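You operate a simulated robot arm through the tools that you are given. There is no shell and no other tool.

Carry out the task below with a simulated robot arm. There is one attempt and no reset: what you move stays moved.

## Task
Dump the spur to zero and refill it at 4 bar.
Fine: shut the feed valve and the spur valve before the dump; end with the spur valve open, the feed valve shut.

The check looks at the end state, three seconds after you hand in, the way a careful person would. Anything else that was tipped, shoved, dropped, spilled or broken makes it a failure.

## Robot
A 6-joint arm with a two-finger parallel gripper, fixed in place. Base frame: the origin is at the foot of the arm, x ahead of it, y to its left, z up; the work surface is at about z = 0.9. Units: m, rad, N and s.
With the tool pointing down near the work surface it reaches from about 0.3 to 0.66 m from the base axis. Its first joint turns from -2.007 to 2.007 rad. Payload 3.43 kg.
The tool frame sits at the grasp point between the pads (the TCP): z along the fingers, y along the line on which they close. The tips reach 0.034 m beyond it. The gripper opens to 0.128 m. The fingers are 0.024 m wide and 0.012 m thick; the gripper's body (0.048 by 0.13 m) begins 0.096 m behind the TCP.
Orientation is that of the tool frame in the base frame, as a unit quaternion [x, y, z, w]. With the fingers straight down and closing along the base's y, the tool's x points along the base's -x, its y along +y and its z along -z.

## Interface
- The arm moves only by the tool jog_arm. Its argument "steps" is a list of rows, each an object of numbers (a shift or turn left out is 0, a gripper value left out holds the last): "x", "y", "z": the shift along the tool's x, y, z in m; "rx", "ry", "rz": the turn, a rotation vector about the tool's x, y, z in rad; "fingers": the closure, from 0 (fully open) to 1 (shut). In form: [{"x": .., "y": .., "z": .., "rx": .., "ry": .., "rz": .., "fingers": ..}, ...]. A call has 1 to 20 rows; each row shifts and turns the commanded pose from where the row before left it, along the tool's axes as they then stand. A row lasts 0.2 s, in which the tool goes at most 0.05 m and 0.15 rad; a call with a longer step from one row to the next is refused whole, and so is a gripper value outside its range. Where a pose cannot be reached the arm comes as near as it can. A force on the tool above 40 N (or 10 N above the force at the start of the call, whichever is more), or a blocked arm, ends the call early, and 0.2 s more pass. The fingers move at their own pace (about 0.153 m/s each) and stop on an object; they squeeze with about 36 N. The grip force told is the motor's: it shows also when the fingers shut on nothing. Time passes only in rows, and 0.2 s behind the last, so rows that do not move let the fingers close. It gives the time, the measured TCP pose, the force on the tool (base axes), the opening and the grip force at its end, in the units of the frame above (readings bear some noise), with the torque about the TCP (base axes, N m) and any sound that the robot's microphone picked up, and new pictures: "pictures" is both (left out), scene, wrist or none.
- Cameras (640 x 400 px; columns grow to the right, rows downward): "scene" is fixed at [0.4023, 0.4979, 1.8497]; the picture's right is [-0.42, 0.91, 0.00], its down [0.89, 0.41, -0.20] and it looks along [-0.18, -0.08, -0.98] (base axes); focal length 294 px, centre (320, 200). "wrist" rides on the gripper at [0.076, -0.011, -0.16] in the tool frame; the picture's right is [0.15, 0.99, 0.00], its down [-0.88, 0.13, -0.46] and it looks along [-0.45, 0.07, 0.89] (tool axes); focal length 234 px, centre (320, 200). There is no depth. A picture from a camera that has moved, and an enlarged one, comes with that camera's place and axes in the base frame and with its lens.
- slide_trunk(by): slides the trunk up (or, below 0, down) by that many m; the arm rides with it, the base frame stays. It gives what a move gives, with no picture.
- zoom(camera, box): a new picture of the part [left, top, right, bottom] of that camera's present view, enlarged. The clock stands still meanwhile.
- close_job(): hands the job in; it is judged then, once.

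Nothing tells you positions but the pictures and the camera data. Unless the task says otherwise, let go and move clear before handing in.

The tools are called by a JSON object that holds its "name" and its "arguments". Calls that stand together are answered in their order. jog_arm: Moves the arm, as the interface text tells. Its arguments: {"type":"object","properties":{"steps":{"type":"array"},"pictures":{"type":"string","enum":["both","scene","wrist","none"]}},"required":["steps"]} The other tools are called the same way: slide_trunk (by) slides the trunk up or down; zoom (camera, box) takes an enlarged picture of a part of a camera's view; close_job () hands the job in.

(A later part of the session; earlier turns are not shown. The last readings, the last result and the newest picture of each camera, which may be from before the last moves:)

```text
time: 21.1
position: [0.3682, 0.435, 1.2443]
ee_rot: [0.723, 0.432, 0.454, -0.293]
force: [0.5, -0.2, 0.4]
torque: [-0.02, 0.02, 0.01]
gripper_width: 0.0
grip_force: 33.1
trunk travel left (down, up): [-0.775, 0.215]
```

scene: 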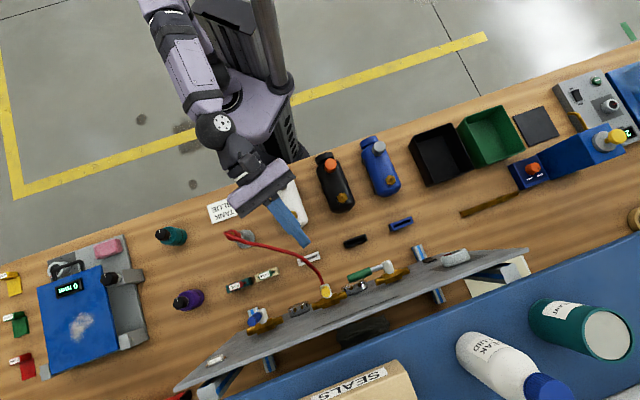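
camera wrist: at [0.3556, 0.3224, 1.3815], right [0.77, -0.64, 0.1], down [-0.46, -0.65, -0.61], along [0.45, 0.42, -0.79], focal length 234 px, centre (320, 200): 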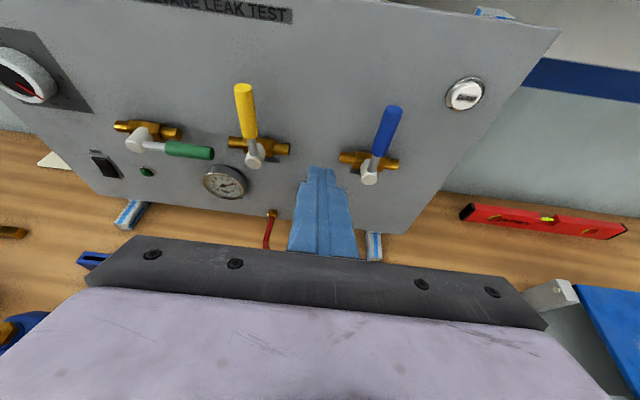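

{"name": "jog_arm", "arguments": {"steps": [{"x": 0.01, "y": -0.034, "z": 0.024}, {"x": 0.01, "y": -0.034, "z": 0.024}, {"x": 0.0096, "y": -0.035, "z": 0.024}]}}

```text
time: 21.9
position: [0.3302, 0.5468, 1.2418]
ee_rot: [0.719, 0.437, 0.45, -0.3]
force: [-0.4, 0.2, 0.0]
torque: [0.0, 0.0, 0.01]
gripper_width: 0.0001
grip_force: 32.6
out of reach, approached as far as the arm can: row 3
trunk travel left (down, up): [-0.775, 0.215]
camera wrist: at [0.274, 0.4466, 1.3779], right [0.92, -0.38, 0.1], down [-0.25, -0.75, -0.62], along [0.31, 0.54, -0.78], focal length 234 px, centre (320, 200)
```

scene: 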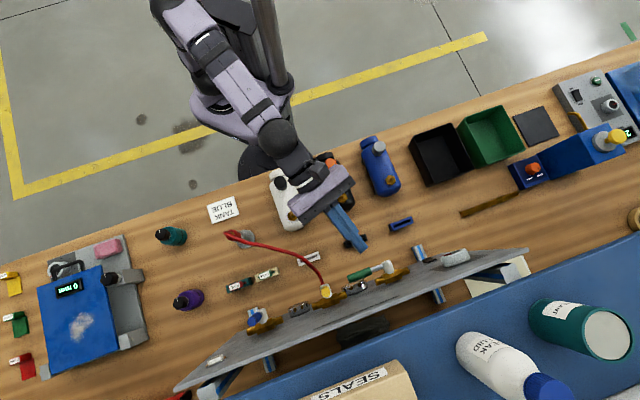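
wrist: 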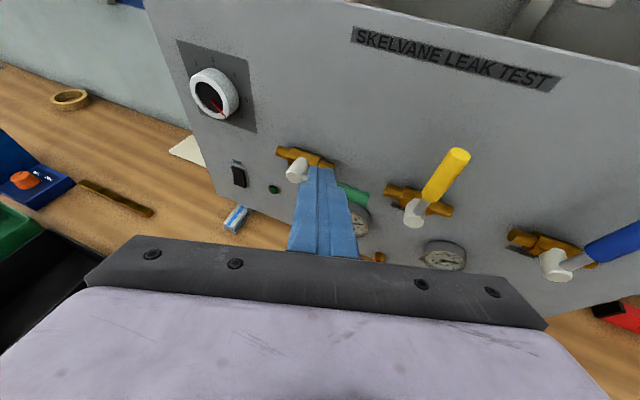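

The tool reaches here once yawed. The green handle is just right of the fingers with the HOSE gauge below it, so I'll lower in front of it before going under.

{"name": "jog_arm", "arguments": {"steps": [{"x": -0.0333, "y": 0.0014, "z": 0.0153}, {"x": -0.0333, "y": 0.0014, "z": 0.0153}, {"x": -0.0333, "y": 0.0014, "z": 0.0153}]}}

```text
time: 22.8
position: [0.3262, 0.5467, 1.1324]
ee_rot: [0.725, 0.43, 0.455, -0.287]
force: [-0.3, -0.3, 0.1]
torque: [-0.01, 0.0, -0.02]
gripper_width: 0.0001
grip_force: 32.9
out of reach, approached as far as the arm can: row 3
trunk travel left (down, up): [-0.775, 0.215]
camera wrist: at [0.2664, 0.4503, 1.2686], right [0.91, -0.41, 0.11], down [-0.26, -0.75, -0.61], along [0.33, 0.53, -0.78], focal length 234 px, centre (320, 200)
```

scene: 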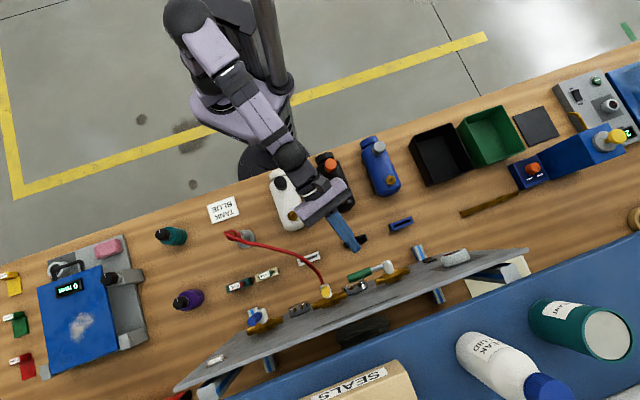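
wrist: 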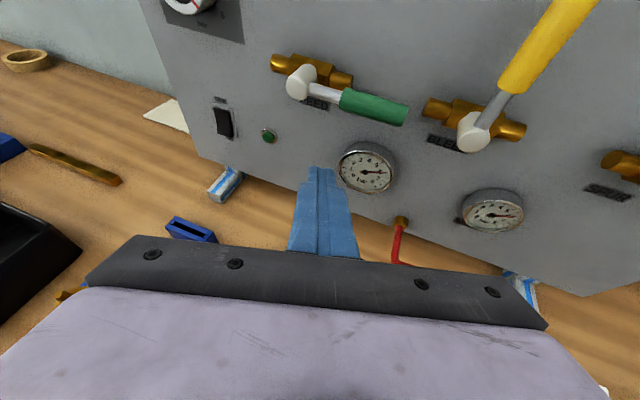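

From here the green hub is near h=0.253, z=1.161, with its handle ending at h=0.153. I'll move under the handle above the gauge rim, then start pushing up.

{"name": "jog_arm", "arguments": {"steps": [{"x": 0.0167, "y": 0.0111, "z": 0.0319}, {"x": 0.0167, "y": 0.0111, "z": 0.0319}]}}

```text
time: 23.4
position: [0.3685, 0.6098, 1.1373]
ee_rot: [0.725, 0.429, 0.455, -0.287]
force: [-0.3, 0.1, -0.6]
torque: [0.05, -0.01, 0.0]
gripper_width: 0.0001
grip_force: 33.3
out of reach, approached as far as the arm can: row 1, 2
trunk travel left (down, up): [-0.775, 0.215]
camera wrist: at [0.3095, 0.513, 1.2747], right [0.91, -0.41, 0.11], down [-0.26, -0.75, -0.61], along [0.33, 0.53, -0.78], focal length 234 px, centre (320, 200)
```

scene: 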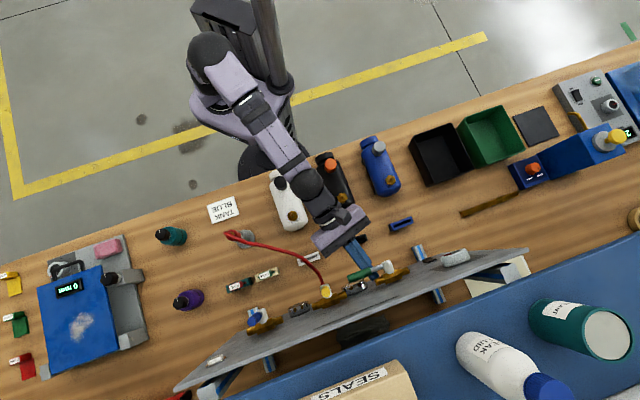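
wrist: 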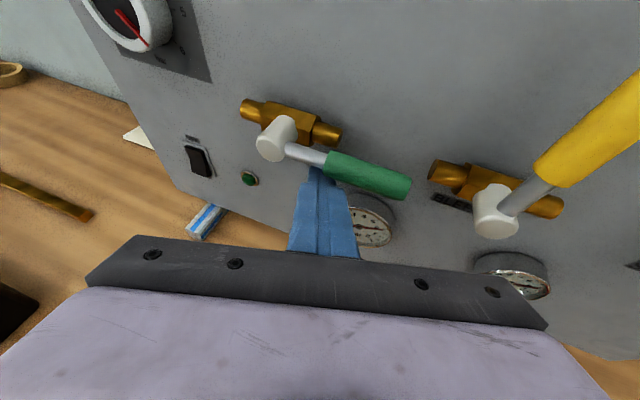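

The tip is under the lever but a little close to the hub. I'll shift right along the panel and begin the upward arc.

{"name": "jog_arm", "arguments": {"steps": [{"x": -0.0025, "y": 0.0188, "z": -0.0065}, {"x": 0.01, "z": -0.0046}, {"x": 0.0104, "y": 0.0063, "z": -0.0076}, {"x": 0.0145, "y": 0.0031, "z": -0.0081}]}}

```text
time: 24.4
position: [0.3791, 0.5903, 1.1756]
ee_rot: [0.723, 0.431, 0.454, -0.293]
force: [-0.2, -0.2, 0.4]
torque: [0.0, -0.01, 0.02]
gripper_width: 0.0002
grip_force: 33.7
out of reach, approached as far as the arm can: row 1, 2, 3
trunk travel left (down, up): [-0.775, 0.215]
camera wrist: at [0.3201, 0.4924, 1.3123], right [0.91, -0.4, 0.1], down [-0.26, -0.74, -0.62], along [0.32, 0.53, -0.78], focal length 234 px, centre (320, 200)
```

scene: 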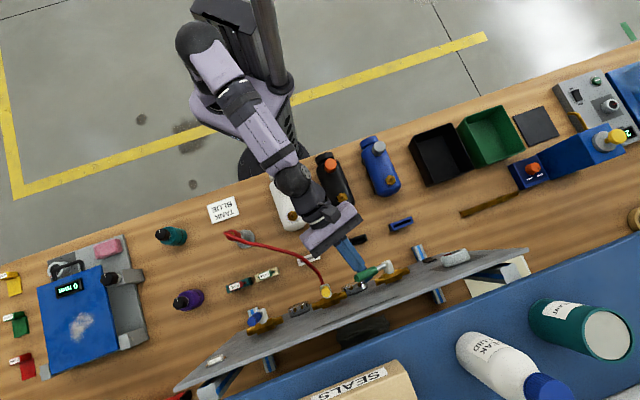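
wrist: 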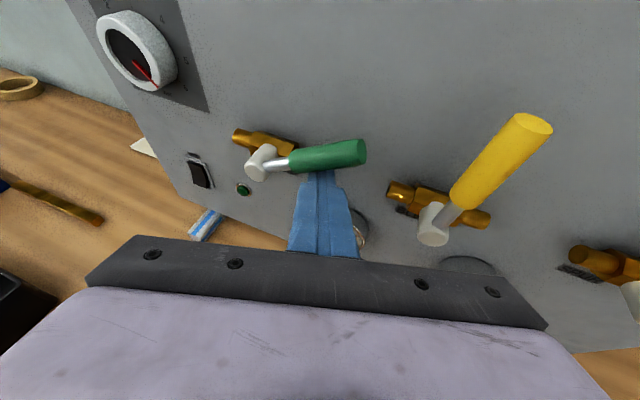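

{"name": "jog_arm", "arguments": {"steps": [{"x": 0.0173, "y": 0.001, "z": -0.006}, {"x": 0.0177, "y": -0.005, "z": -0.004}]}}

```text
time: 24.9
position: [0.3787, 0.5966, 1.2109]
ee_rot: [0.722, 0.431, 0.454, -0.293]
force: [1.2, -0.3, 0.5]
torque: [0.01, -0.01, 0.0]
gripper_width: 0.0003
grip_force: 32.7
trunk travel left (down, up): [-0.775, 0.215]
camera wrist: at [0.321, 0.4987, 1.3478], right [0.91, -0.4, 0.1], down [-0.26, -0.74, -0.61], along [0.32, 0.53, -0.78], focal length 234 px, centre (320, 200)
```

scene: 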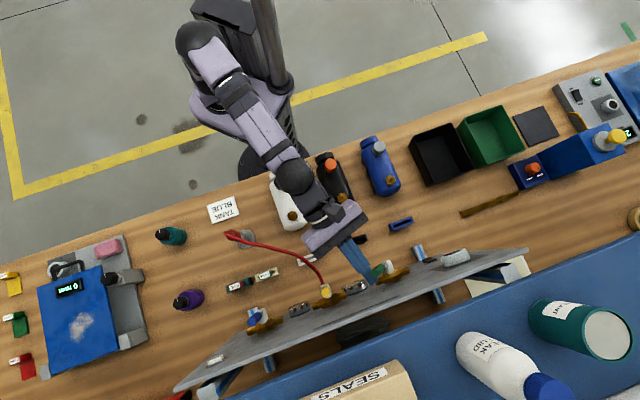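
wrist: 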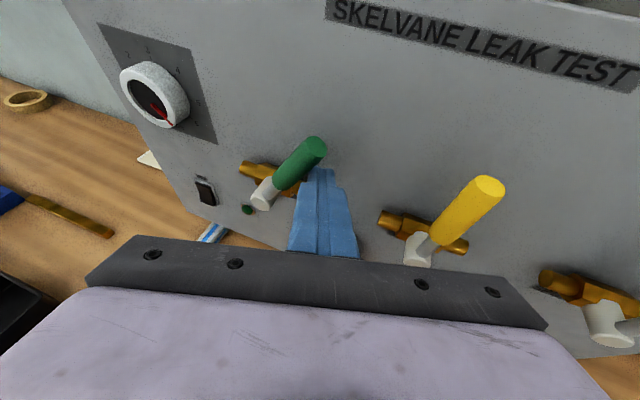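

{"name": "jog_arm", "arguments": {"steps": [{"x": 0.0178, "y": -0.0117, "z": -0.0037}, {"x": 0.01, "y": -0.0133, "z": 0.0007}, {"x": 0.0015, "y": -0.0113, "z": 0.0039}, {}]}}

```text
time: 25.9
position: [0.3725, 0.6087, 1.2336]
ee_rot: [0.72, 0.435, 0.451, -0.297]
force: [-0.2, 1.2, 0.2]
torque: [0.02, 0.01, -0.02]
gripper_width: 0.0
grip_force: 33.0
out of reach, approached as far as the arm can: row 2, 3
trunk travel left (down, up): [-0.775, 0.215]
camera wrist: at [0.3151, 0.5097, 1.3701], right [0.92, -0.39, 0.1], down [-0.25, -0.75, -0.62], along [0.31, 0.54, -0.78], focal length 234 px, centre (320, 200)
```

scene: 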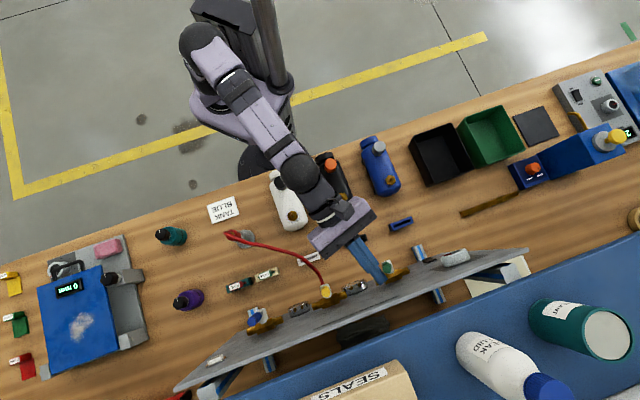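
wrist: 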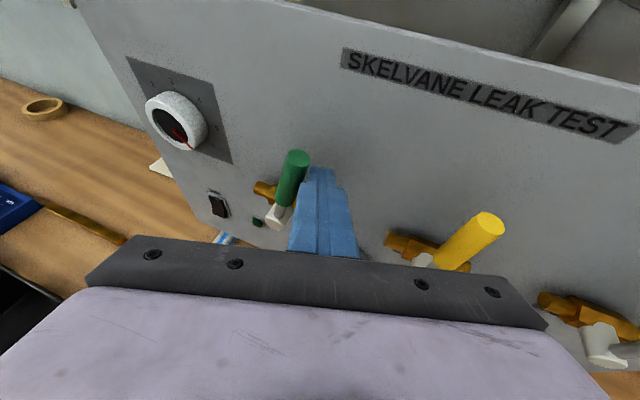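

The lever is about 75° around and the arm is at its reach limit, so I'll yaw left again to gain reach and finish the push.

{"name": "jog_arm", "arguments": {"steps": [{"rx": 0.12, "rz": -0.056}, {"rx": 0.12, "rz": -0.056}, {"y": -0.01, "z": 0.004}, {"y": -0.01, "z": 0.004}]}}

```text
time: 26.9
position: [0.3603, 0.6152, 1.2297]
ee_rot: [0.658, 0.52, 0.417, -0.35]
force: [15.4, -10.6, 2.2]
torque: [-0.08, -0.23, -0.33]
gripper_width: 0.0
grip_force: 32.8
trunk travel left (down, up): [-0.775, 0.215]
camera wrist: at [0.328, 0.5049, 1.3664], right [0.98, -0.16, 0.11], down [-0.06, -0.78, -0.62], along [0.18, 0.61, -0.77], focal length 234 px, centre (320, 200)
```

scene: 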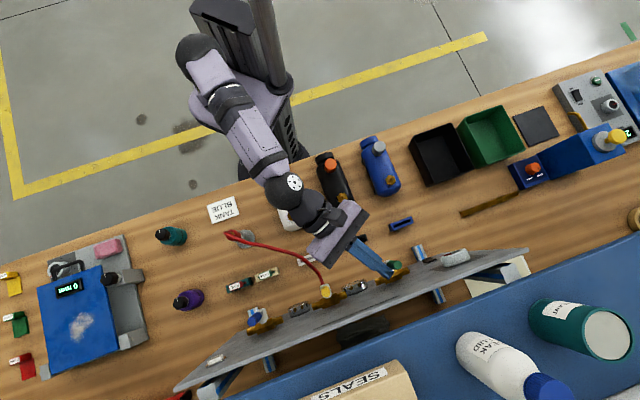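
wrist: 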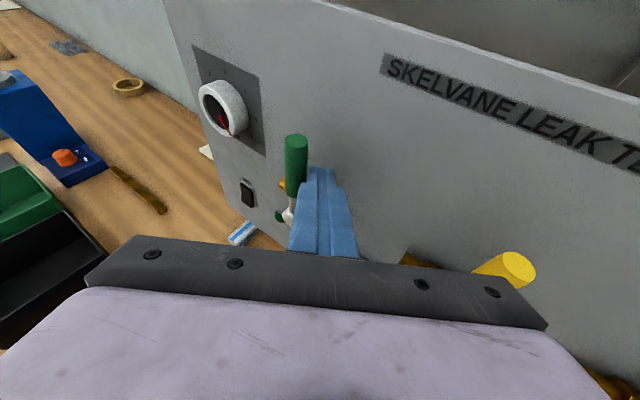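

The push force shows FEED is at its stop, so it is shut. I'll back away and roll the hand 90°, which suits gripping the regulator knob from above and below, and check the gauges as I go.

{"name": "jog_arm", "arguments": {"steps": [{"y": 0.015}, {"x": -0.0138, "y": -0.0233, "z": -0.0295}, {"x": -0.0138, "y": -0.0233, "z": -0.0295}, {"x": -0.0138, "y": -0.0233, "z": -0.0295}, {"rz": -0.145}, {"rz": -0.145}, {"rz": -0.145}, {"rz": -0.145}, {"rz": -0.145}, {"rz": -0.145}, {"rz": -0.145}, {"rz": -0.145}, {"rz": -0.145}, {"rz": -0.145}, {"rz": -0.12}]}}

```text
time: 30.1
position: [0.2793, 0.5367, 1.2293]
ee_rot: [0.093, 0.834, 0.542, 0.045]
force: [-0.1, -1.1, -0.8]
torque: [0.01, 0.02, -0.01]
gripper_width: 0.0002
grip_force: 33.2
trunk travel left (down, up): [-0.775, 0.215]
camera wrist: at [0.1757, 0.4046, 1.2889], right [-0.04, 0.42, 0.91], down [0.79, -0.54, 0.28], along [0.61, 0.73, -0.32], focal length 234 px, centre (320, 200)
```

scene: 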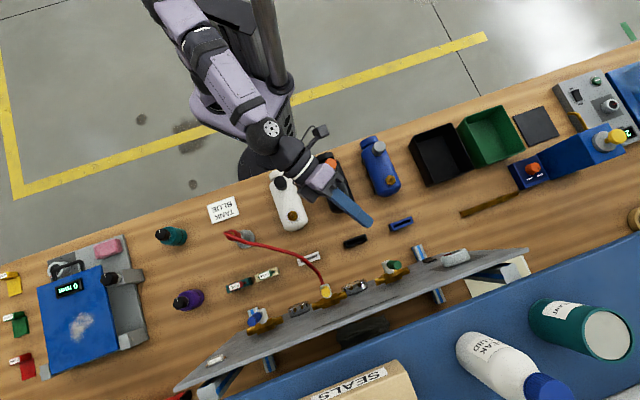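
wrist: 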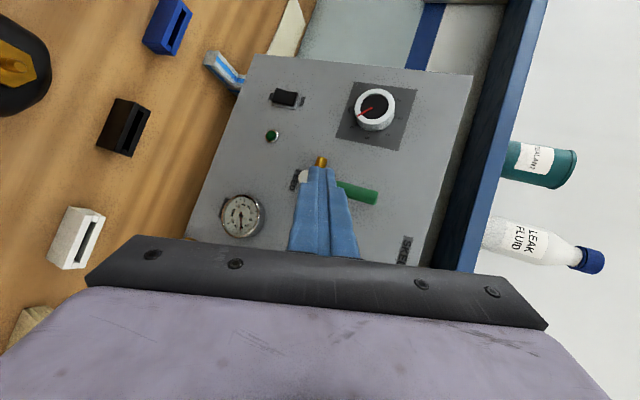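

The roll works here with no limit. Now I'll test yawing right to face the panel squarely and levelling the pitch.

{"name": "jog_arm", "arguments": {"steps": [{"ry": -0.117, "rz": 0.052}, {"ry": -0.117, "rz": 0.052}, {"ry": -0.117, "rz": 0.052}, {"ry": -0.117, "rz": 0.052}, {"ry": -0.117, "rz": 0.052}, {"rx": -0.14}, {"rx": -0.14}, {"rx": -0.14}]}}

```text
time: 31.9
position: [0.2785, 0.5331, 1.2293]
ee_rot: [0.286, 0.787, 0.516, 0.18]
force: [-0.1, -0.4, -0.3]
torque: [0.01, 0.06, 0.03]
gripper_width: 0.0
grip_force: 32.9
out of reach, approached as far as the arm can: row 2, 3, 4, 6, 7, 8
trunk travel left (down, up): [-0.775, 0.215]
camera wrist: at [0.1243, 0.4657, 1.2846], right [0.15, 0.39, 0.91], down [0.45, -0.84, 0.29], along [0.88, 0.36, -0.3], focal length 234 px, centre (320, 200)
```

scene: 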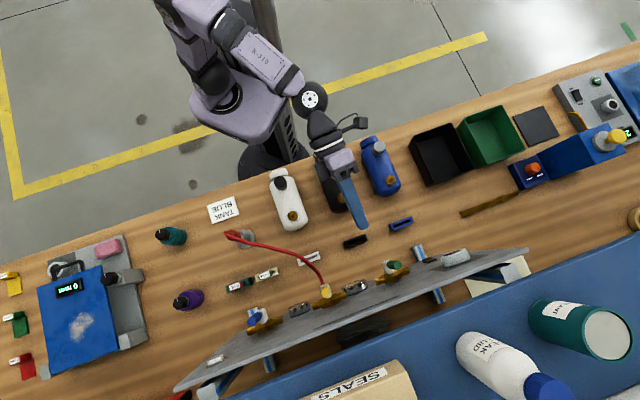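
wrist: 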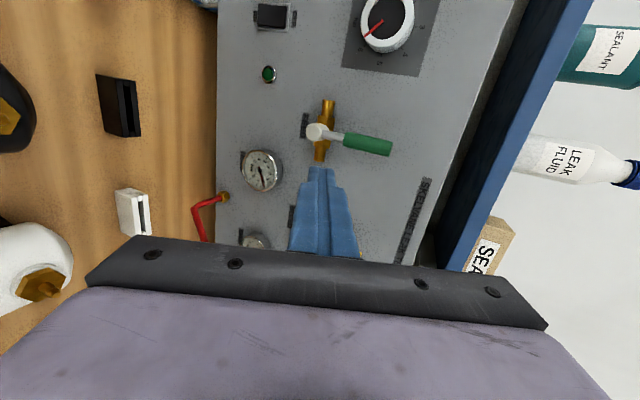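

Yawing right works with this roll. I'll move in front of the regulator knob and level the pitch there, where there is more room.

{"name": "jog_arm", "arguments": {"steps": [{"x": 0.041, "y": 0.0057, "z": 0.0141}, {"x": 0.041, "y": 0.0057, "z": 0.0141}, {"x": 0.041, "y": 0.0057, "z": 0.0141}, {"x": 0.041, "y": 0.0057, "z": 0.0141}, {"rx": -0.13}, {"rx": -0.13}, {"rx": -0.13}]}}

```text
time: 33.5
position: [0.1923, 0.7592, 1.2832]
ee_rot: [0.246, 0.672, 0.658, 0.234]
force: [-0.2, -0.4, 0.1]
torque: [-0.02, -0.01, -0.02]
gripper_width: 0.0
grip_force: 33.3
out of reach, approached as far as the arm can: row 5, 6, 7
trunk travel left (down, up): [-0.775, 0.215]
camera wrist: at [0.031, 0.6841, 1.278], right [-0.09, 0.11, 0.99], down [0.39, -0.91, 0.13], along [0.92, 0.4, 0.04], focal length 234 px, centre (320, 200)
```

scene: 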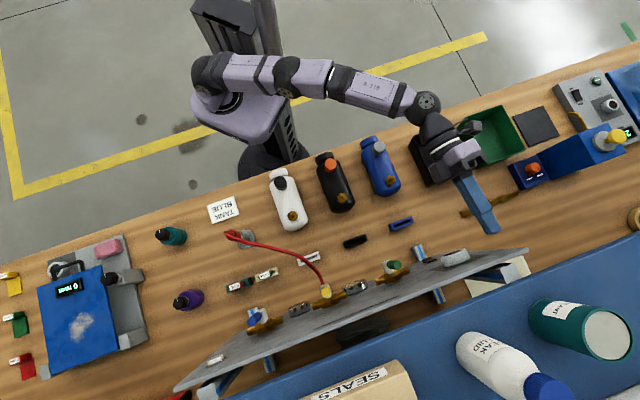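
wrist: 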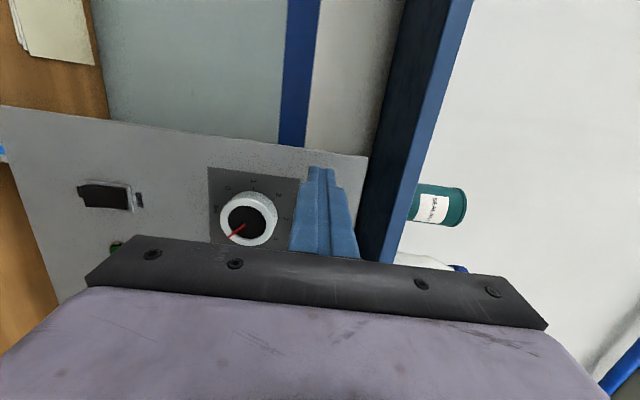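

The arm swung out and the tool is level, facing the knob from the left. I'll look at the knob closely before moving.

{"name": "zoom", "arguments": {"camera": "wrist", "box": [190, 150, 310, 250]}}

{"name": "zoom", "arguments": {"camera": "scene", "box": [370, 60, 550, 290]}}

```text
4.00 times, centred on (250, 200) of wrist
camera zoom: at [0.031, 0.6841, 1.278], right [-0.09, 0.11, 0.99], down [0.39, -0.91, 0.13], along [0.92, 0.4, 0.04], focal length 937 px, centre (600, 200)
```

zoom: 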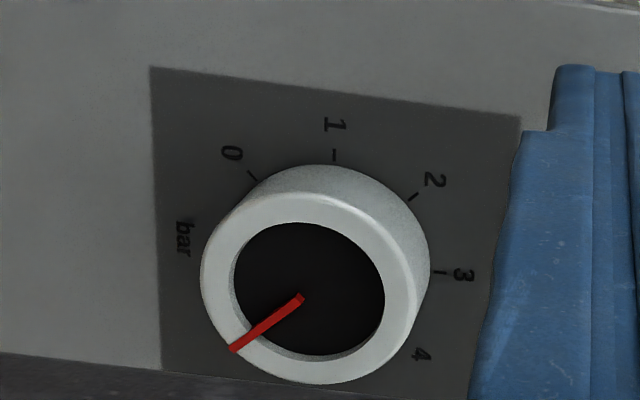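

```text
1.74 times, centred on (460, 175) of scene
camera zoom: at [0.4023, 0.4979, 1.8497], right [-0.42, 0.91, 0.0], down [0.89, 0.41, -0.2], along [-0.18, -0.08, -0.98], focal length 512 px, centre (76, 244)
```

zoom: 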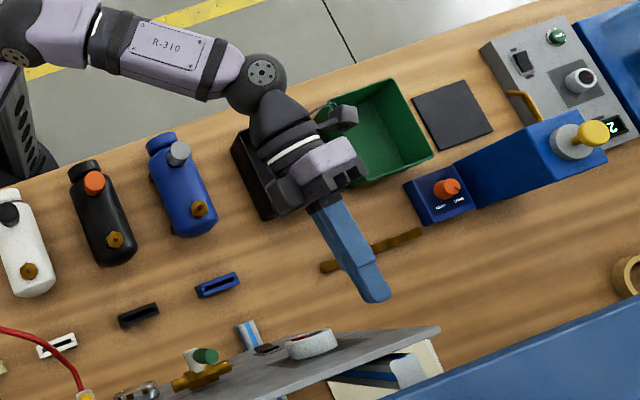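

The dial runs 0–6 at 45° per bar with 3 at the top, so 6→4 is a 90° counter-clockwise turn seen from the front. I've refined the panel normal to about 45° azimuth, and now I'll line up with the knob and open the fingers.

{"name": "jog_arm", "arguments": {"steps": [{"z": -0.023, "fingers": 0.3}, {"ry": -0.092}, {"x": -0.031, "y": -0.033}, {"x": -0.031, "y": -0.033}]}}

```text
time: 34.5
position: [0.2148, 0.7598, 1.2385]
ee_rot: [0.277, 0.661, 0.646, 0.264]
force: [0.0, 0.8, -0.5]
torque: [-0.01, -0.01, 0.01]
gripper_width: 0.0896
grip_force: 0.1
out of reach, approached as far as the arm can: row 1, 2, 3, 4
trunk travel left (down, up): [-0.775, 0.215]
camera wrist: at [0.0477, 0.7004, 1.2333], right [-0.08, 0.11, 0.99], down [0.3, -0.94, 0.13], along [0.95, 0.31, 0.04], focal length 234 px, centre (320, 200)
```

scene: 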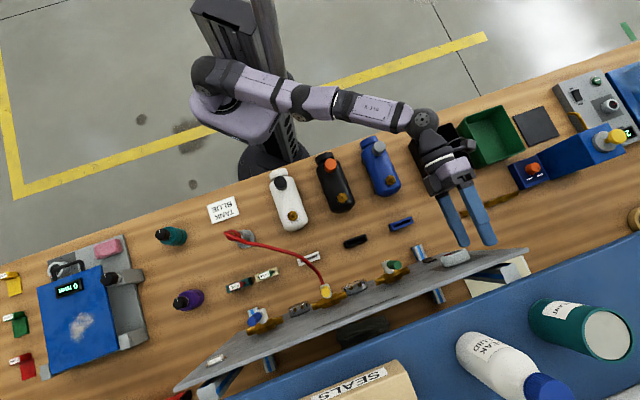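
wrist: 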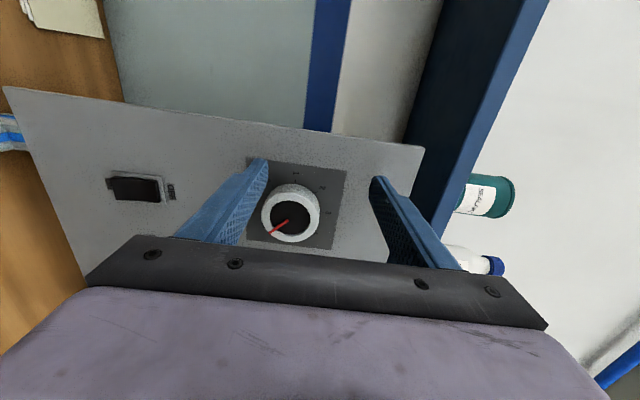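

The arm is near a wrist limit here: a level tool forces it to stretch. I'll pitch down slightly and back away, then lower the trunk so a level tool is easier.

{"name": "jog_arm", "arguments": {"steps": [{"rx": 0.1, "z": -0.01}, {"rx": 0.1, "z": -0.03}, {"rx": 0.1, "z": -0.04}, {"z": -0.04}]}}

```text
time: 35.5
position: [0.1303, 0.7007, 1.2754]
ee_rot: [0.314, 0.75, 0.539, 0.22]
force: [0.0, -0.4, -0.1]
torque: [0.02, -0.01, 0.0]
gripper_width: 0.0897
grip_force: 0.1
out of reach, approached as far as the arm can: row 2, 3, 4
trunk travel left (down, up): [-0.775, 0.215]
camera wrist: at [-0.0343, 0.6443, 1.319], right [0.13, 0.32, 0.94], down [0.35, -0.9, 0.26], along [0.93, 0.29, -0.23], focal length 234 px, centre (320, 200)
```

scene: 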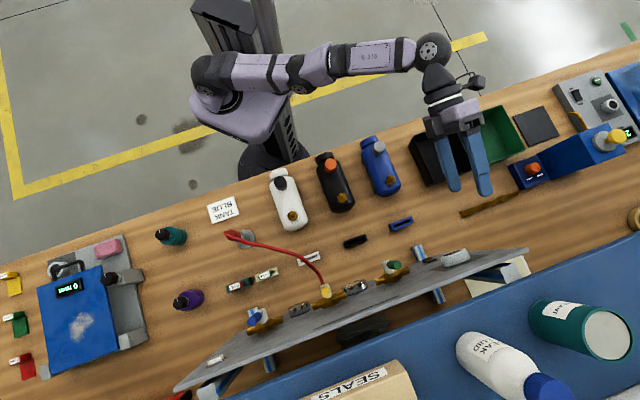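
wrist: 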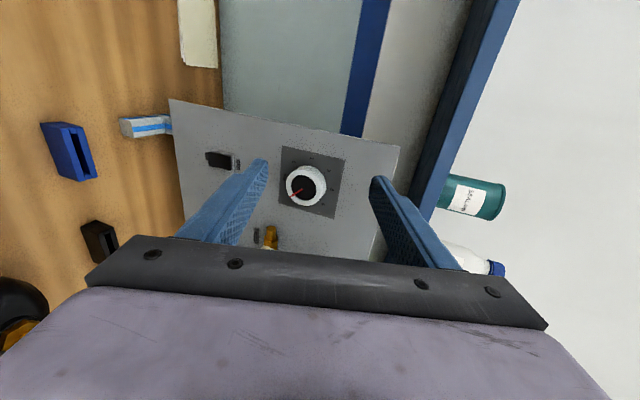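

{"name": "slide_trunk", "arguments": {"by": -0.1}}

{"name": "jog_arm", "arguments": {"steps": [{"y": 0.0315, "z": -0.0107}, {"y": 0.0315, "z": -0.0107}, {"y": 0.0315, "z": -0.0107}], "pictures": "scene"}}

```text
time: 36.9
position: [0.1304, 0.7008, 1.1774]
ee_rot: [0.313, 0.75, 0.54, 0.219]
force: [-0.2, 0.6, -0.5]
torque: [0.01, -0.01, 0.03]
gripper_width: 0.0896
grip_force: 0.0
trunk travel left (down, up): [-0.675, 0.315]
```

```text
time: 37.7
position: [0.1297, 0.6681, 1.2321]
ee_rot: [0.315, 0.75, 0.539, 0.219]
force: [-0.6, -1.8, 0.4]
torque: [0.0, 0.01, -0.01]
gripper_width: 0.0896
grip_force: 0.1
out of reach, approached as far as the arm can: row 1, 2, 3
trunk travel left (down, up): [-0.675, 0.315]
```

scene: 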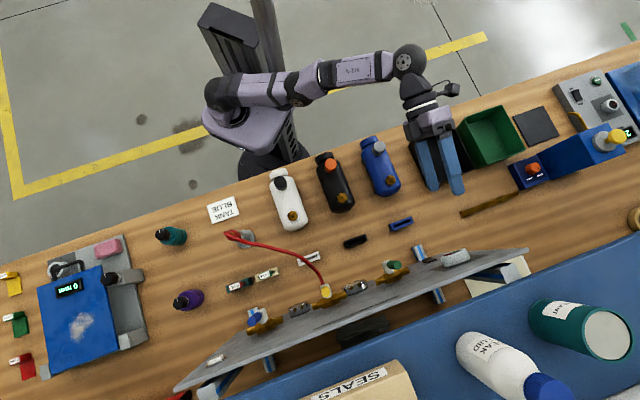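

I think the limit comes from the tool-roll joint, which the 180° roll used up. I'll roll back toward the original orientation here in free space, which also gives range for turning the knob counter-clockwise.

{"name": "jog_arm", "arguments": {"steps": [{"rz": -0.145}, {"rz": -0.145}, {"rz": -0.145}, {"rz": -0.145}, {"rz": -0.145}, {"rz": -0.145}, {"rz": -0.145}, {"rz": -0.145}, {"rz": -0.145}, {"rz": -0.145}, {"rz": -0.12}], "pictures": "none"}}

{"name": "slide_trunk", "arguments": {"by": 0.1}}

{"name": "jog_arm", "arguments": {"steps": [{"ry": -0.1}]}}

```text
time: 40.1
position: [0.1288, 0.6724, 1.2291]
ee_rot: [-0.308, 0.752, 0.225, 0.537]
force: [0.1, -0.7, -0.4]
torque: [-0.01, 0.02, 0.0]
gripper_width: 0.0894
grip_force: 0.0
trunk travel left (down, up): [-0.675, 0.315]
```

```text
time: 41.4
position: [0.1286, 0.6704, 1.3275]
ee_rot: [-0.308, 0.752, 0.225, 0.537]
force: [-0.2, 0.3, -0.2]
torque: [0.02, 0.02, -0.01]
gripper_width: 0.0894
grip_force: 0.0
trunk travel left (down, up): [-0.775, 0.215]
```

```text
time: 41.8
position: [0.1264, 0.6833, 1.3362]
ee_rot: [-0.296, 0.725, 0.24, 0.574]
force: [0.4, 0.0, -0.4]
torque: [0.02, -0.01, -0.04]
gripper_width: 0.0899
grip_force: 0.1
out of reach, approached as far as the arm can: row 1
trunk travel left (down, up): [-0.775, 0.215]
camera wrist: at [0.0107, 0.5548, 1.2991], right [-0.72, 0.68, -0.13], down [-0.26, -0.08, 0.96], along [0.64, 0.73, 0.24], focal length 234 px, centre (320, 200)
```

scene: 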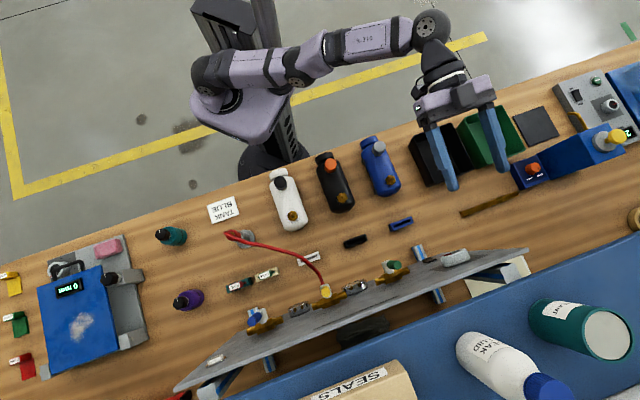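
wrist: 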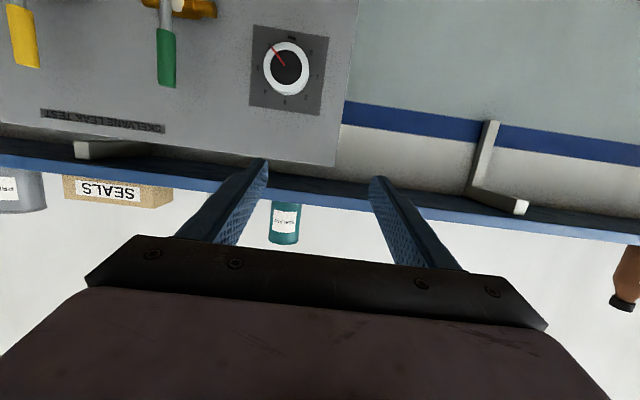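

Both the green and blue levers look upright (shut) from here. I'll move toward the pre-grasp in front of the knob.

{"name": "jog_arm", "arguments": {"steps": [{"x": 0.0245, "y": -0.0139, "z": 0.0256}, {"x": 0.0245, "y": -0.0139, "z": 0.0256}, {"x": 0.0245, "y": -0.0139, "z": 0.0256}, {"x": 0.0245, "y": -0.0139, "z": 0.0256}]}}

```text
time: 42.8
position: [0.2153, 0.7417, 1.2341]
ee_rot: [-0.296, 0.725, 0.241, 0.573]
force: [0.0, 0.8, 0.4]
torque: [-0.02, -0.03, -0.02]
gripper_width: 0.0897
grip_force: 0.1
out of reach, approached as far as the arm can: row 1, 2, 3, 4
trunk travel left (down, up): [-0.775, 0.215]
camera wrist: at [0.1007, 0.612, 1.197], right [-0.72, 0.68, -0.13], down [-0.26, -0.09, 0.96], along [0.64, 0.73, 0.24], focal length 234 px, centre (320, 200)
```

scene: 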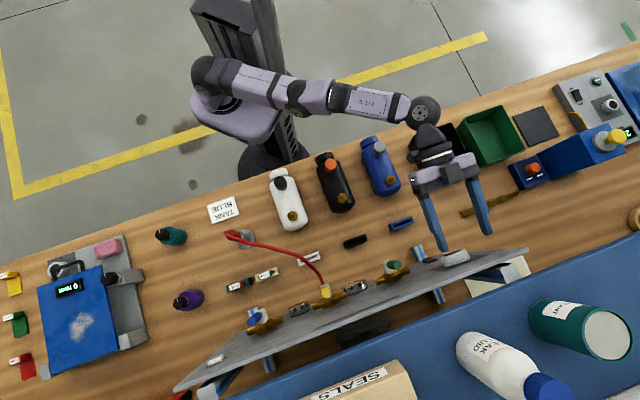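
wrist: 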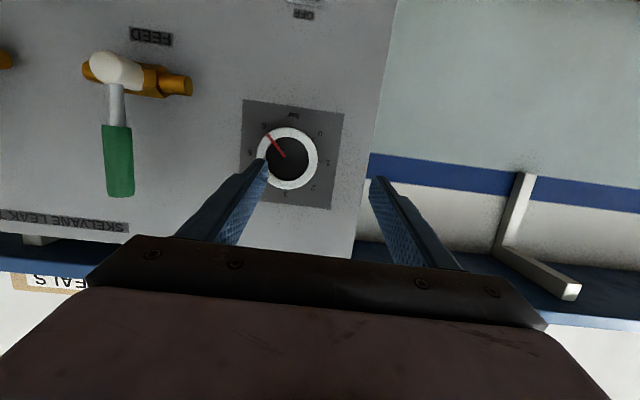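

The right fingertip is close to the knob face. I'll back off with slight down-pitch, then lower the trunk so the forearm is flatter and the wrist bends less.

{"name": "jog_arm", "arguments": {"steps": [{"ry": 0.1, "z": -0.02}, {"z": -0.03}], "pictures": "none"}}

{"name": "slide_trunk", "arguments": {"by": -0.1}}

```text
time: 43.4
position: [0.1806, 0.7171, 1.251]
ee_rot: [-0.308, 0.753, 0.225, 0.536]
force: [0.0, -0.7, 0.0]
torque: [-0.02, -0.01, -0.03]
gripper_width: 0.0896
grip_force: 0.0
out of reach, approached as far as the arm can: row 2
trunk travel left (down, up): [-0.775, 0.215]
```

```text
time: 44.7
position: [0.1809, 0.7183, 1.152]
ee_rot: [-0.308, 0.754, 0.224, 0.536]
force: [0.4, 0.0, 0.2]
torque: [-0.03, -0.01, 0.03]
gripper_width: 0.0895
grip_force: 0.0
trunk travel left (down, up): [-0.675, 0.315]
```

{"name": "jog_arm", "arguments": {"steps": [{"x": -0.0325, "y": -0.0205, "z": -0.006}, {"x": -0.0325, "y": -0.0205, "z": -0.006}, {"ry": -0.1}, {"ry": -0.1}, {"ry": -0.1}]}}

```text
time: 45.9
position: [0.2159, 0.6914, 1.2138]
ee_rot: [-0.271, 0.664, 0.268, 0.643]
force: [-0.6, 0.6, -1.0]
torque: [0.02, 0.01, 0.0]
gripper_width: 0.0897
grip_force: 0.1
out of reach, approached as far as the arm can: row 2
trunk travel left (down, up): [-0.675, 0.315]
camera wrist: at [0.1082, 0.5705, 1.1436], right [-0.7, 0.7, -0.14], down [-0.39, -0.22, 0.89], along [0.6, 0.68, 0.43], focal length 234 px, centre (320, 200)
```

scene: 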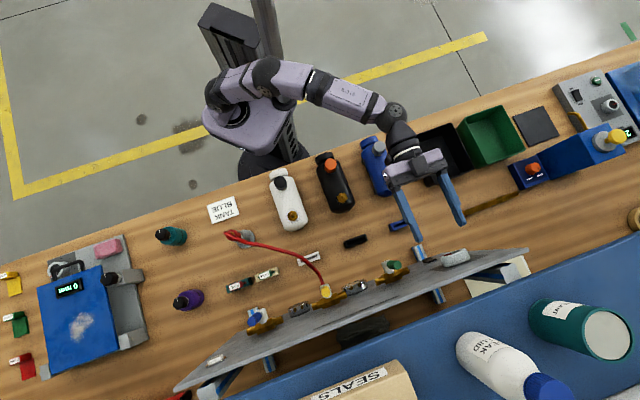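
wrist: 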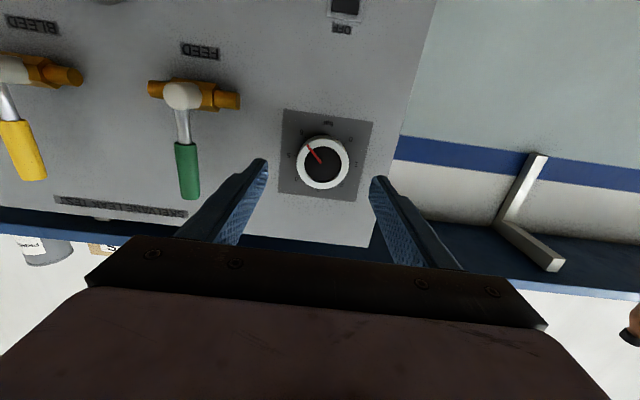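

The tool is level and centred on the knob, with the fingertips either side. I'll advance toward it.

{"name": "jog_arm", "arguments": {"steps": [{"y": 0.002, "z": 0.028}, {"z": 0.024}]}}

```text
time: 46.5
position: [0.2525, 0.7305, 1.2138]
ee_rot: [-0.271, 0.664, 0.268, 0.643]
force: [-0.5, 0.0, -0.2]
torque: [0.01, -0.02, 0.0]
gripper_width: 0.0895
grip_force: 0.0
trunk travel left (down, up): [-0.675, 0.315]
camera wrist: at [0.1445, 0.6089, 1.1426], right [-0.7, 0.7, -0.14], down [-0.39, -0.21, 0.89], along [0.6, 0.68, 0.42], focal length 234 px, centre (320, 200)
```

scene: 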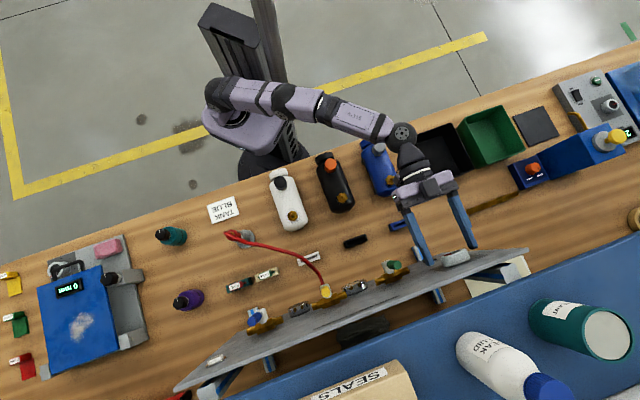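
wrist: 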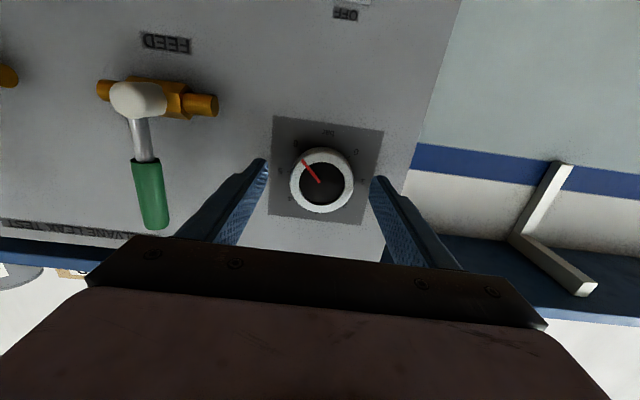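

{"name": "zoom", "arguments": {"camera": "scene", "box": [380, 200, 530, 300]}}

{"name": "zoom", "arguments": {"camera": "wrist", "box": [240, 100, 400, 220]}}

```text
4.00 times, centred on (455, 250) of scene
camera zoom: at [0.4023, 0.4979, 1.8497], right [-0.42, 0.91, 0.0], down [0.89, 0.41, -0.2], along [-0.18, -0.08, -0.98], focal length 1177 px, centre (-220, 0)
```

zoom: 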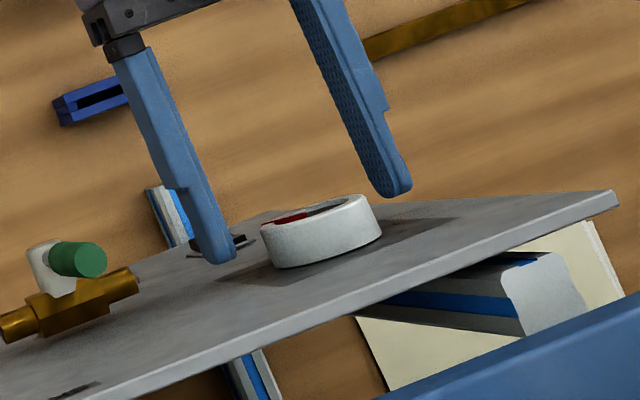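

```text
3.33 times, centred on (320, 160) of wrist
camera zoom: at [0.1445, 0.6089, 1.1426], right [-0.7, 0.7, -0.14], down [-0.39, -0.21, 0.89], along [0.6, 0.68, 0.42], focal length 781 px, centre (320, 333)
```

zoom: 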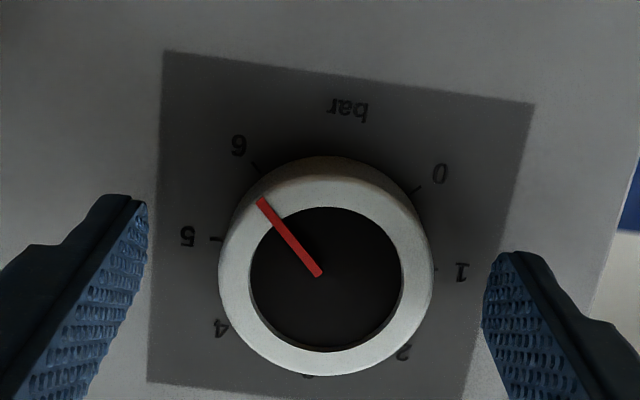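

{"name": "jog_arm", "arguments": {"steps": [{"z": 0.004}, {"z": 0.004}, {}]}}

{"name": "zoom", "arguments": {"camera": "scene", "box": [380, 200, 530, 300]}}

```text
time: 47.3
position: [0.2589, 0.7359, 1.2127]
ee_rot: [-0.27, 0.665, 0.267, 0.643]
force: [-0.2, 0.4, -1.3]
torque: [0.0, -0.01, -0.01]
gripper_width: 0.0897
grip_force: 0.1
trunk travel left (down, up): [-0.675, 0.315]
camera wrist: at [0.1508, 0.6139, 1.1422], right [-0.7, 0.7, -0.14], down [-0.39, -0.22, 0.89], along [0.6, 0.68, 0.42], focal length 234 px, centre (320, 200)
```

scene: 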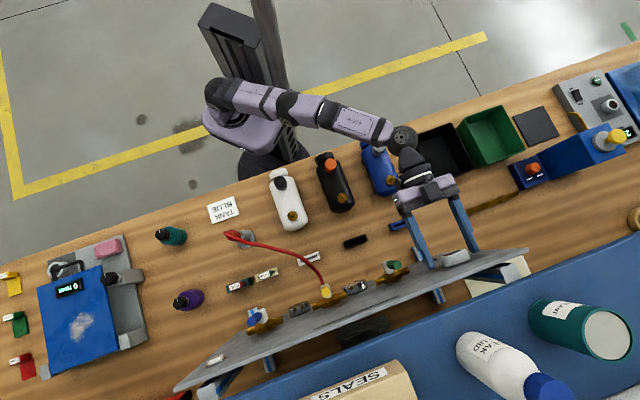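
wrist: 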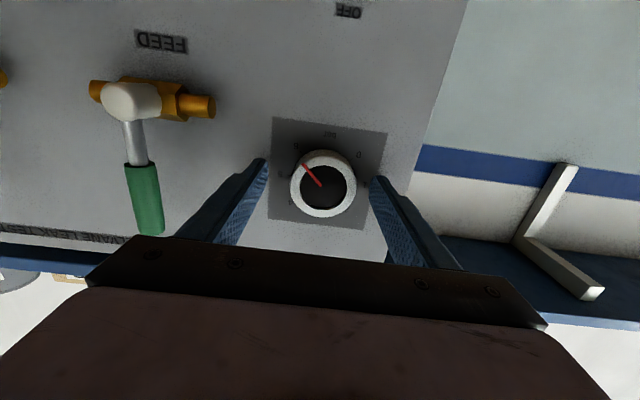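

```text
4.00 times, centred on (455, 250) of scene
camera zoom: at [0.4023, 0.4979, 1.8497], right [-0.42, 0.91, 0.0], down [0.89, 0.41, -0.2], along [-0.18, -0.08, -0.98], focal length 1177 px, centre (-220, 0)
```

zoom: 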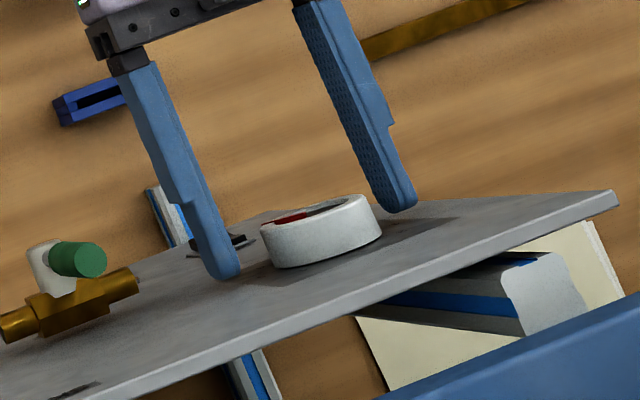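

The fingers straddle the knob sides well, so I'll close on it.

{"name": "jog_arm", "arguments": {"steps": [{"fingers": 0.45}, {"fingers": 0.6}, {"fingers": 0.6}]}}

{"name": "zoom", "arguments": {"camera": "wrist", "box": [240, 100, 400, 220]}}

```text
time: 48.1
position: [0.2566, 0.7375, 1.2123]
ee_rot: [-0.272, 0.664, 0.269, 0.643]
force: [-4.3, 5.5, 0.9]
torque: [0.01, -0.01, 0.93]
gripper_width: 0.0555
grip_force: 45.5
trunk travel left (down, up): [-0.675, 0.315]
camera wrist: at [0.1489, 0.6152, 1.1418], right [-0.7, 0.7, -0.14], down [-0.39, -0.22, 0.89], along [0.59, 0.68, 0.43], focal length 234 px, centre (320, 200)
```

scene: 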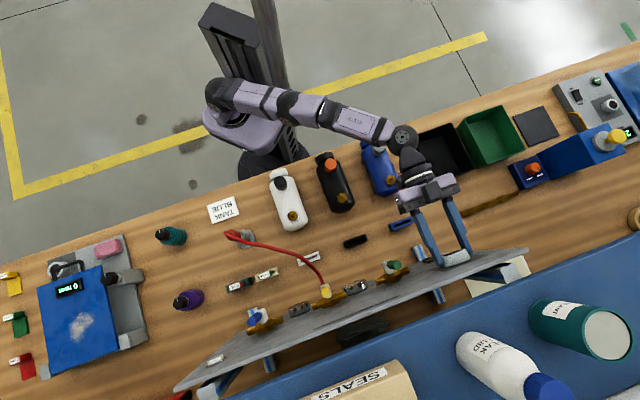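
wrist: 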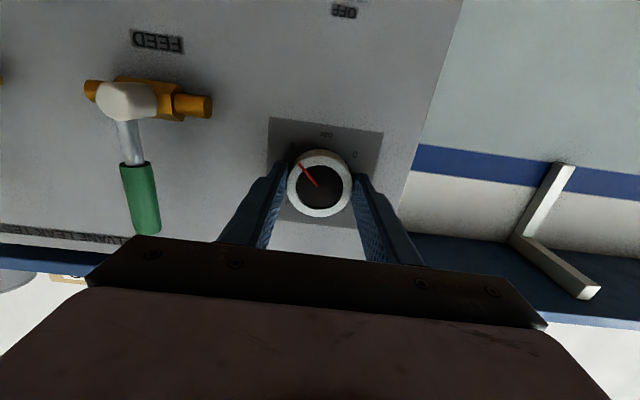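

```text
3.33 times, centred on (320, 160) of wrist
camera zoom: at [0.1489, 0.6152, 1.1418], right [-0.7, 0.7, -0.14], down [-0.39, -0.22, 0.89], along [0.59, 0.68, 0.43], focal length 781 px, centre (320, 333)
```

zoom: 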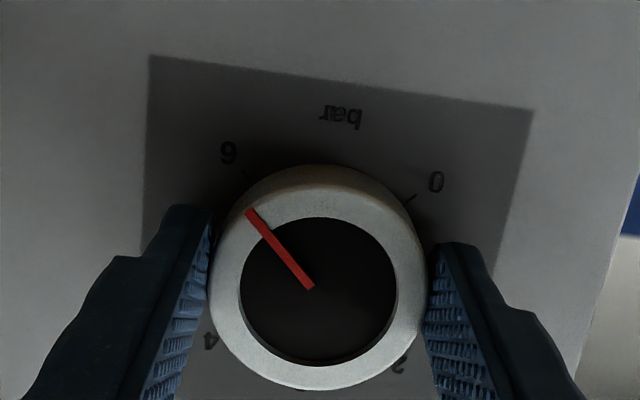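

The knob is held and centred. I'll start turning counter-clockwise, watching the pointer.

{"name": "jog_arm", "arguments": {"steps": [{"rz": -0.1, "fingers": 0.7}, {"rz": -0.1}, {"rz": -0.1}, {"rz": -0.1}]}}

{"name": "zoom", "arguments": {"camera": "wrist", "box": [240, 100, 400, 220]}}

```text
time: 49.1
position: [0.2562, 0.7356, 1.2121]
ee_rot: [-0.398, 0.596, 0.133, 0.684]
force: [-3.4, 11.9, 6.9]
torque: [0.67, -0.71, -0.65]
gripper_width: 0.0553
grip_force: 44.7
trunk travel left (down, up): [-0.675, 0.315]
camera wrist: at [0.1699, 0.5945, 1.152], right [-0.61, 0.6, -0.52], down [-0.63, 0.02, 0.78], along [0.47, 0.8, 0.37], focal length 234 px, centre (320, 200)
```

scene: 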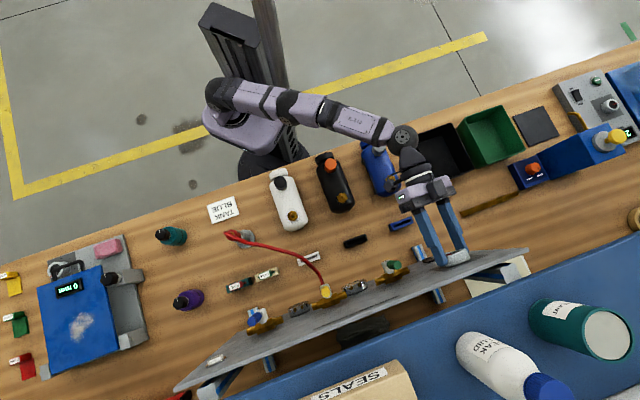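
wrist: 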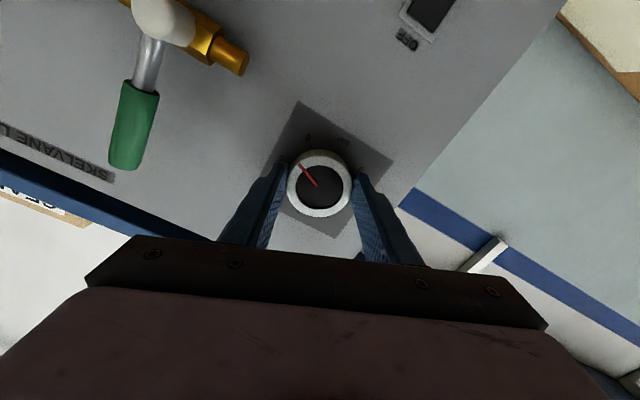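

```text
3.33 times, centred on (320, 160) of wrist
camera zoom: at [0.1699, 0.5945, 1.152], right [-0.61, 0.6, -0.52], down [-0.63, 0.02, 0.78], along [0.47, 0.8, 0.37], focal length 781 px, centre (320, 333)
```

zoom: 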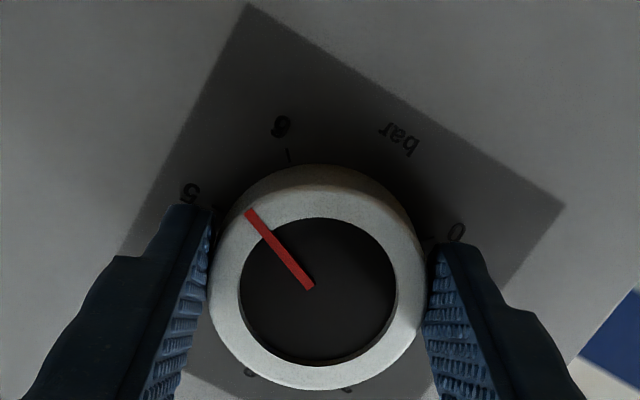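

The knob turns with the hand. I'll continue, stopping short to check the pointer.

{"name": "jog_arm", "arguments": {"steps": [{"rz": -0.1}, {"rz": -0.1}, {"rz": -0.1}, {"rz": -0.1}, {"rz": -0.1}, {"rz": -0.1}, {"rz": -0.1}, {"rz": -0.1}, {"rz": -0.1}, {"rz": -0.1}, {"rz": -0.1}]}}

{"name": "zoom", "arguments": {"camera": "wrist", "box": [240, 100, 400, 220]}}

```text
time: 51.5
position: [0.2581, 0.7333, 1.214]
ee_rot: [-0.649, 0.3, -0.245, 0.655]
force: [4.2, 3.8, 15.7]
torque: [0.82, -0.79, -1.34]
gripper_width: 0.0558
grip_force: 45.5
trunk travel left (down, up): [-0.675, 0.315]
camera wrist: at [0.1986, 0.5675, 1.2256], right [0.03, -0.07, -1.0], down [-0.95, 0.31, -0.05], along [0.31, 0.95, -0.05], focal length 234 px, centre (320, 200)
```

scene: 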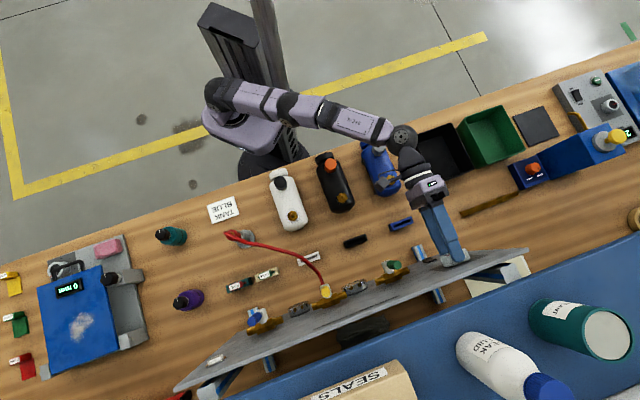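
wrist: 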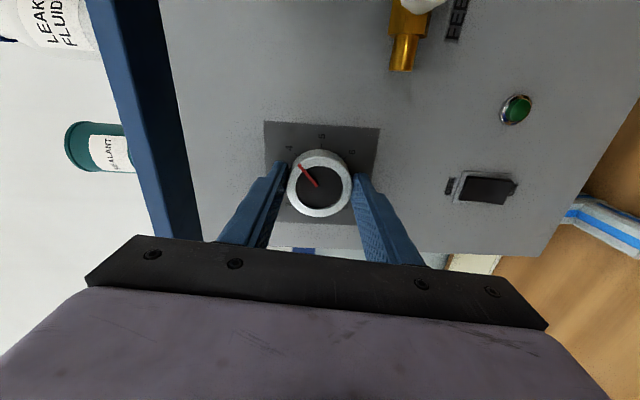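

```text
3.33 times, centred on (320, 160) of wrist
camera zoom: at [0.1986, 0.5675, 1.2256], right [0.03, -0.07, -1.0], down [-0.95, 0.31, -0.05], along [0.31, 0.95, -0.05], focal length 781 px, centre (320, 333)
```

zoom: 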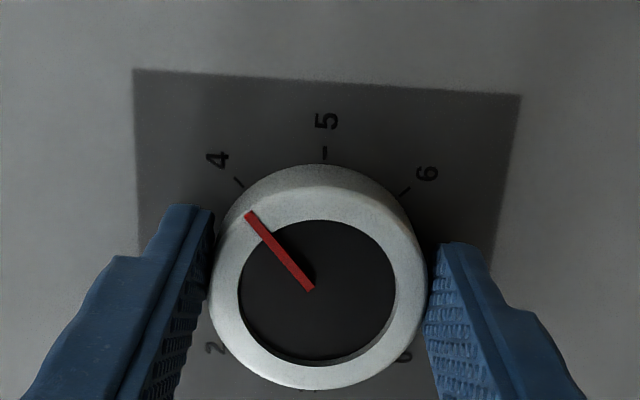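

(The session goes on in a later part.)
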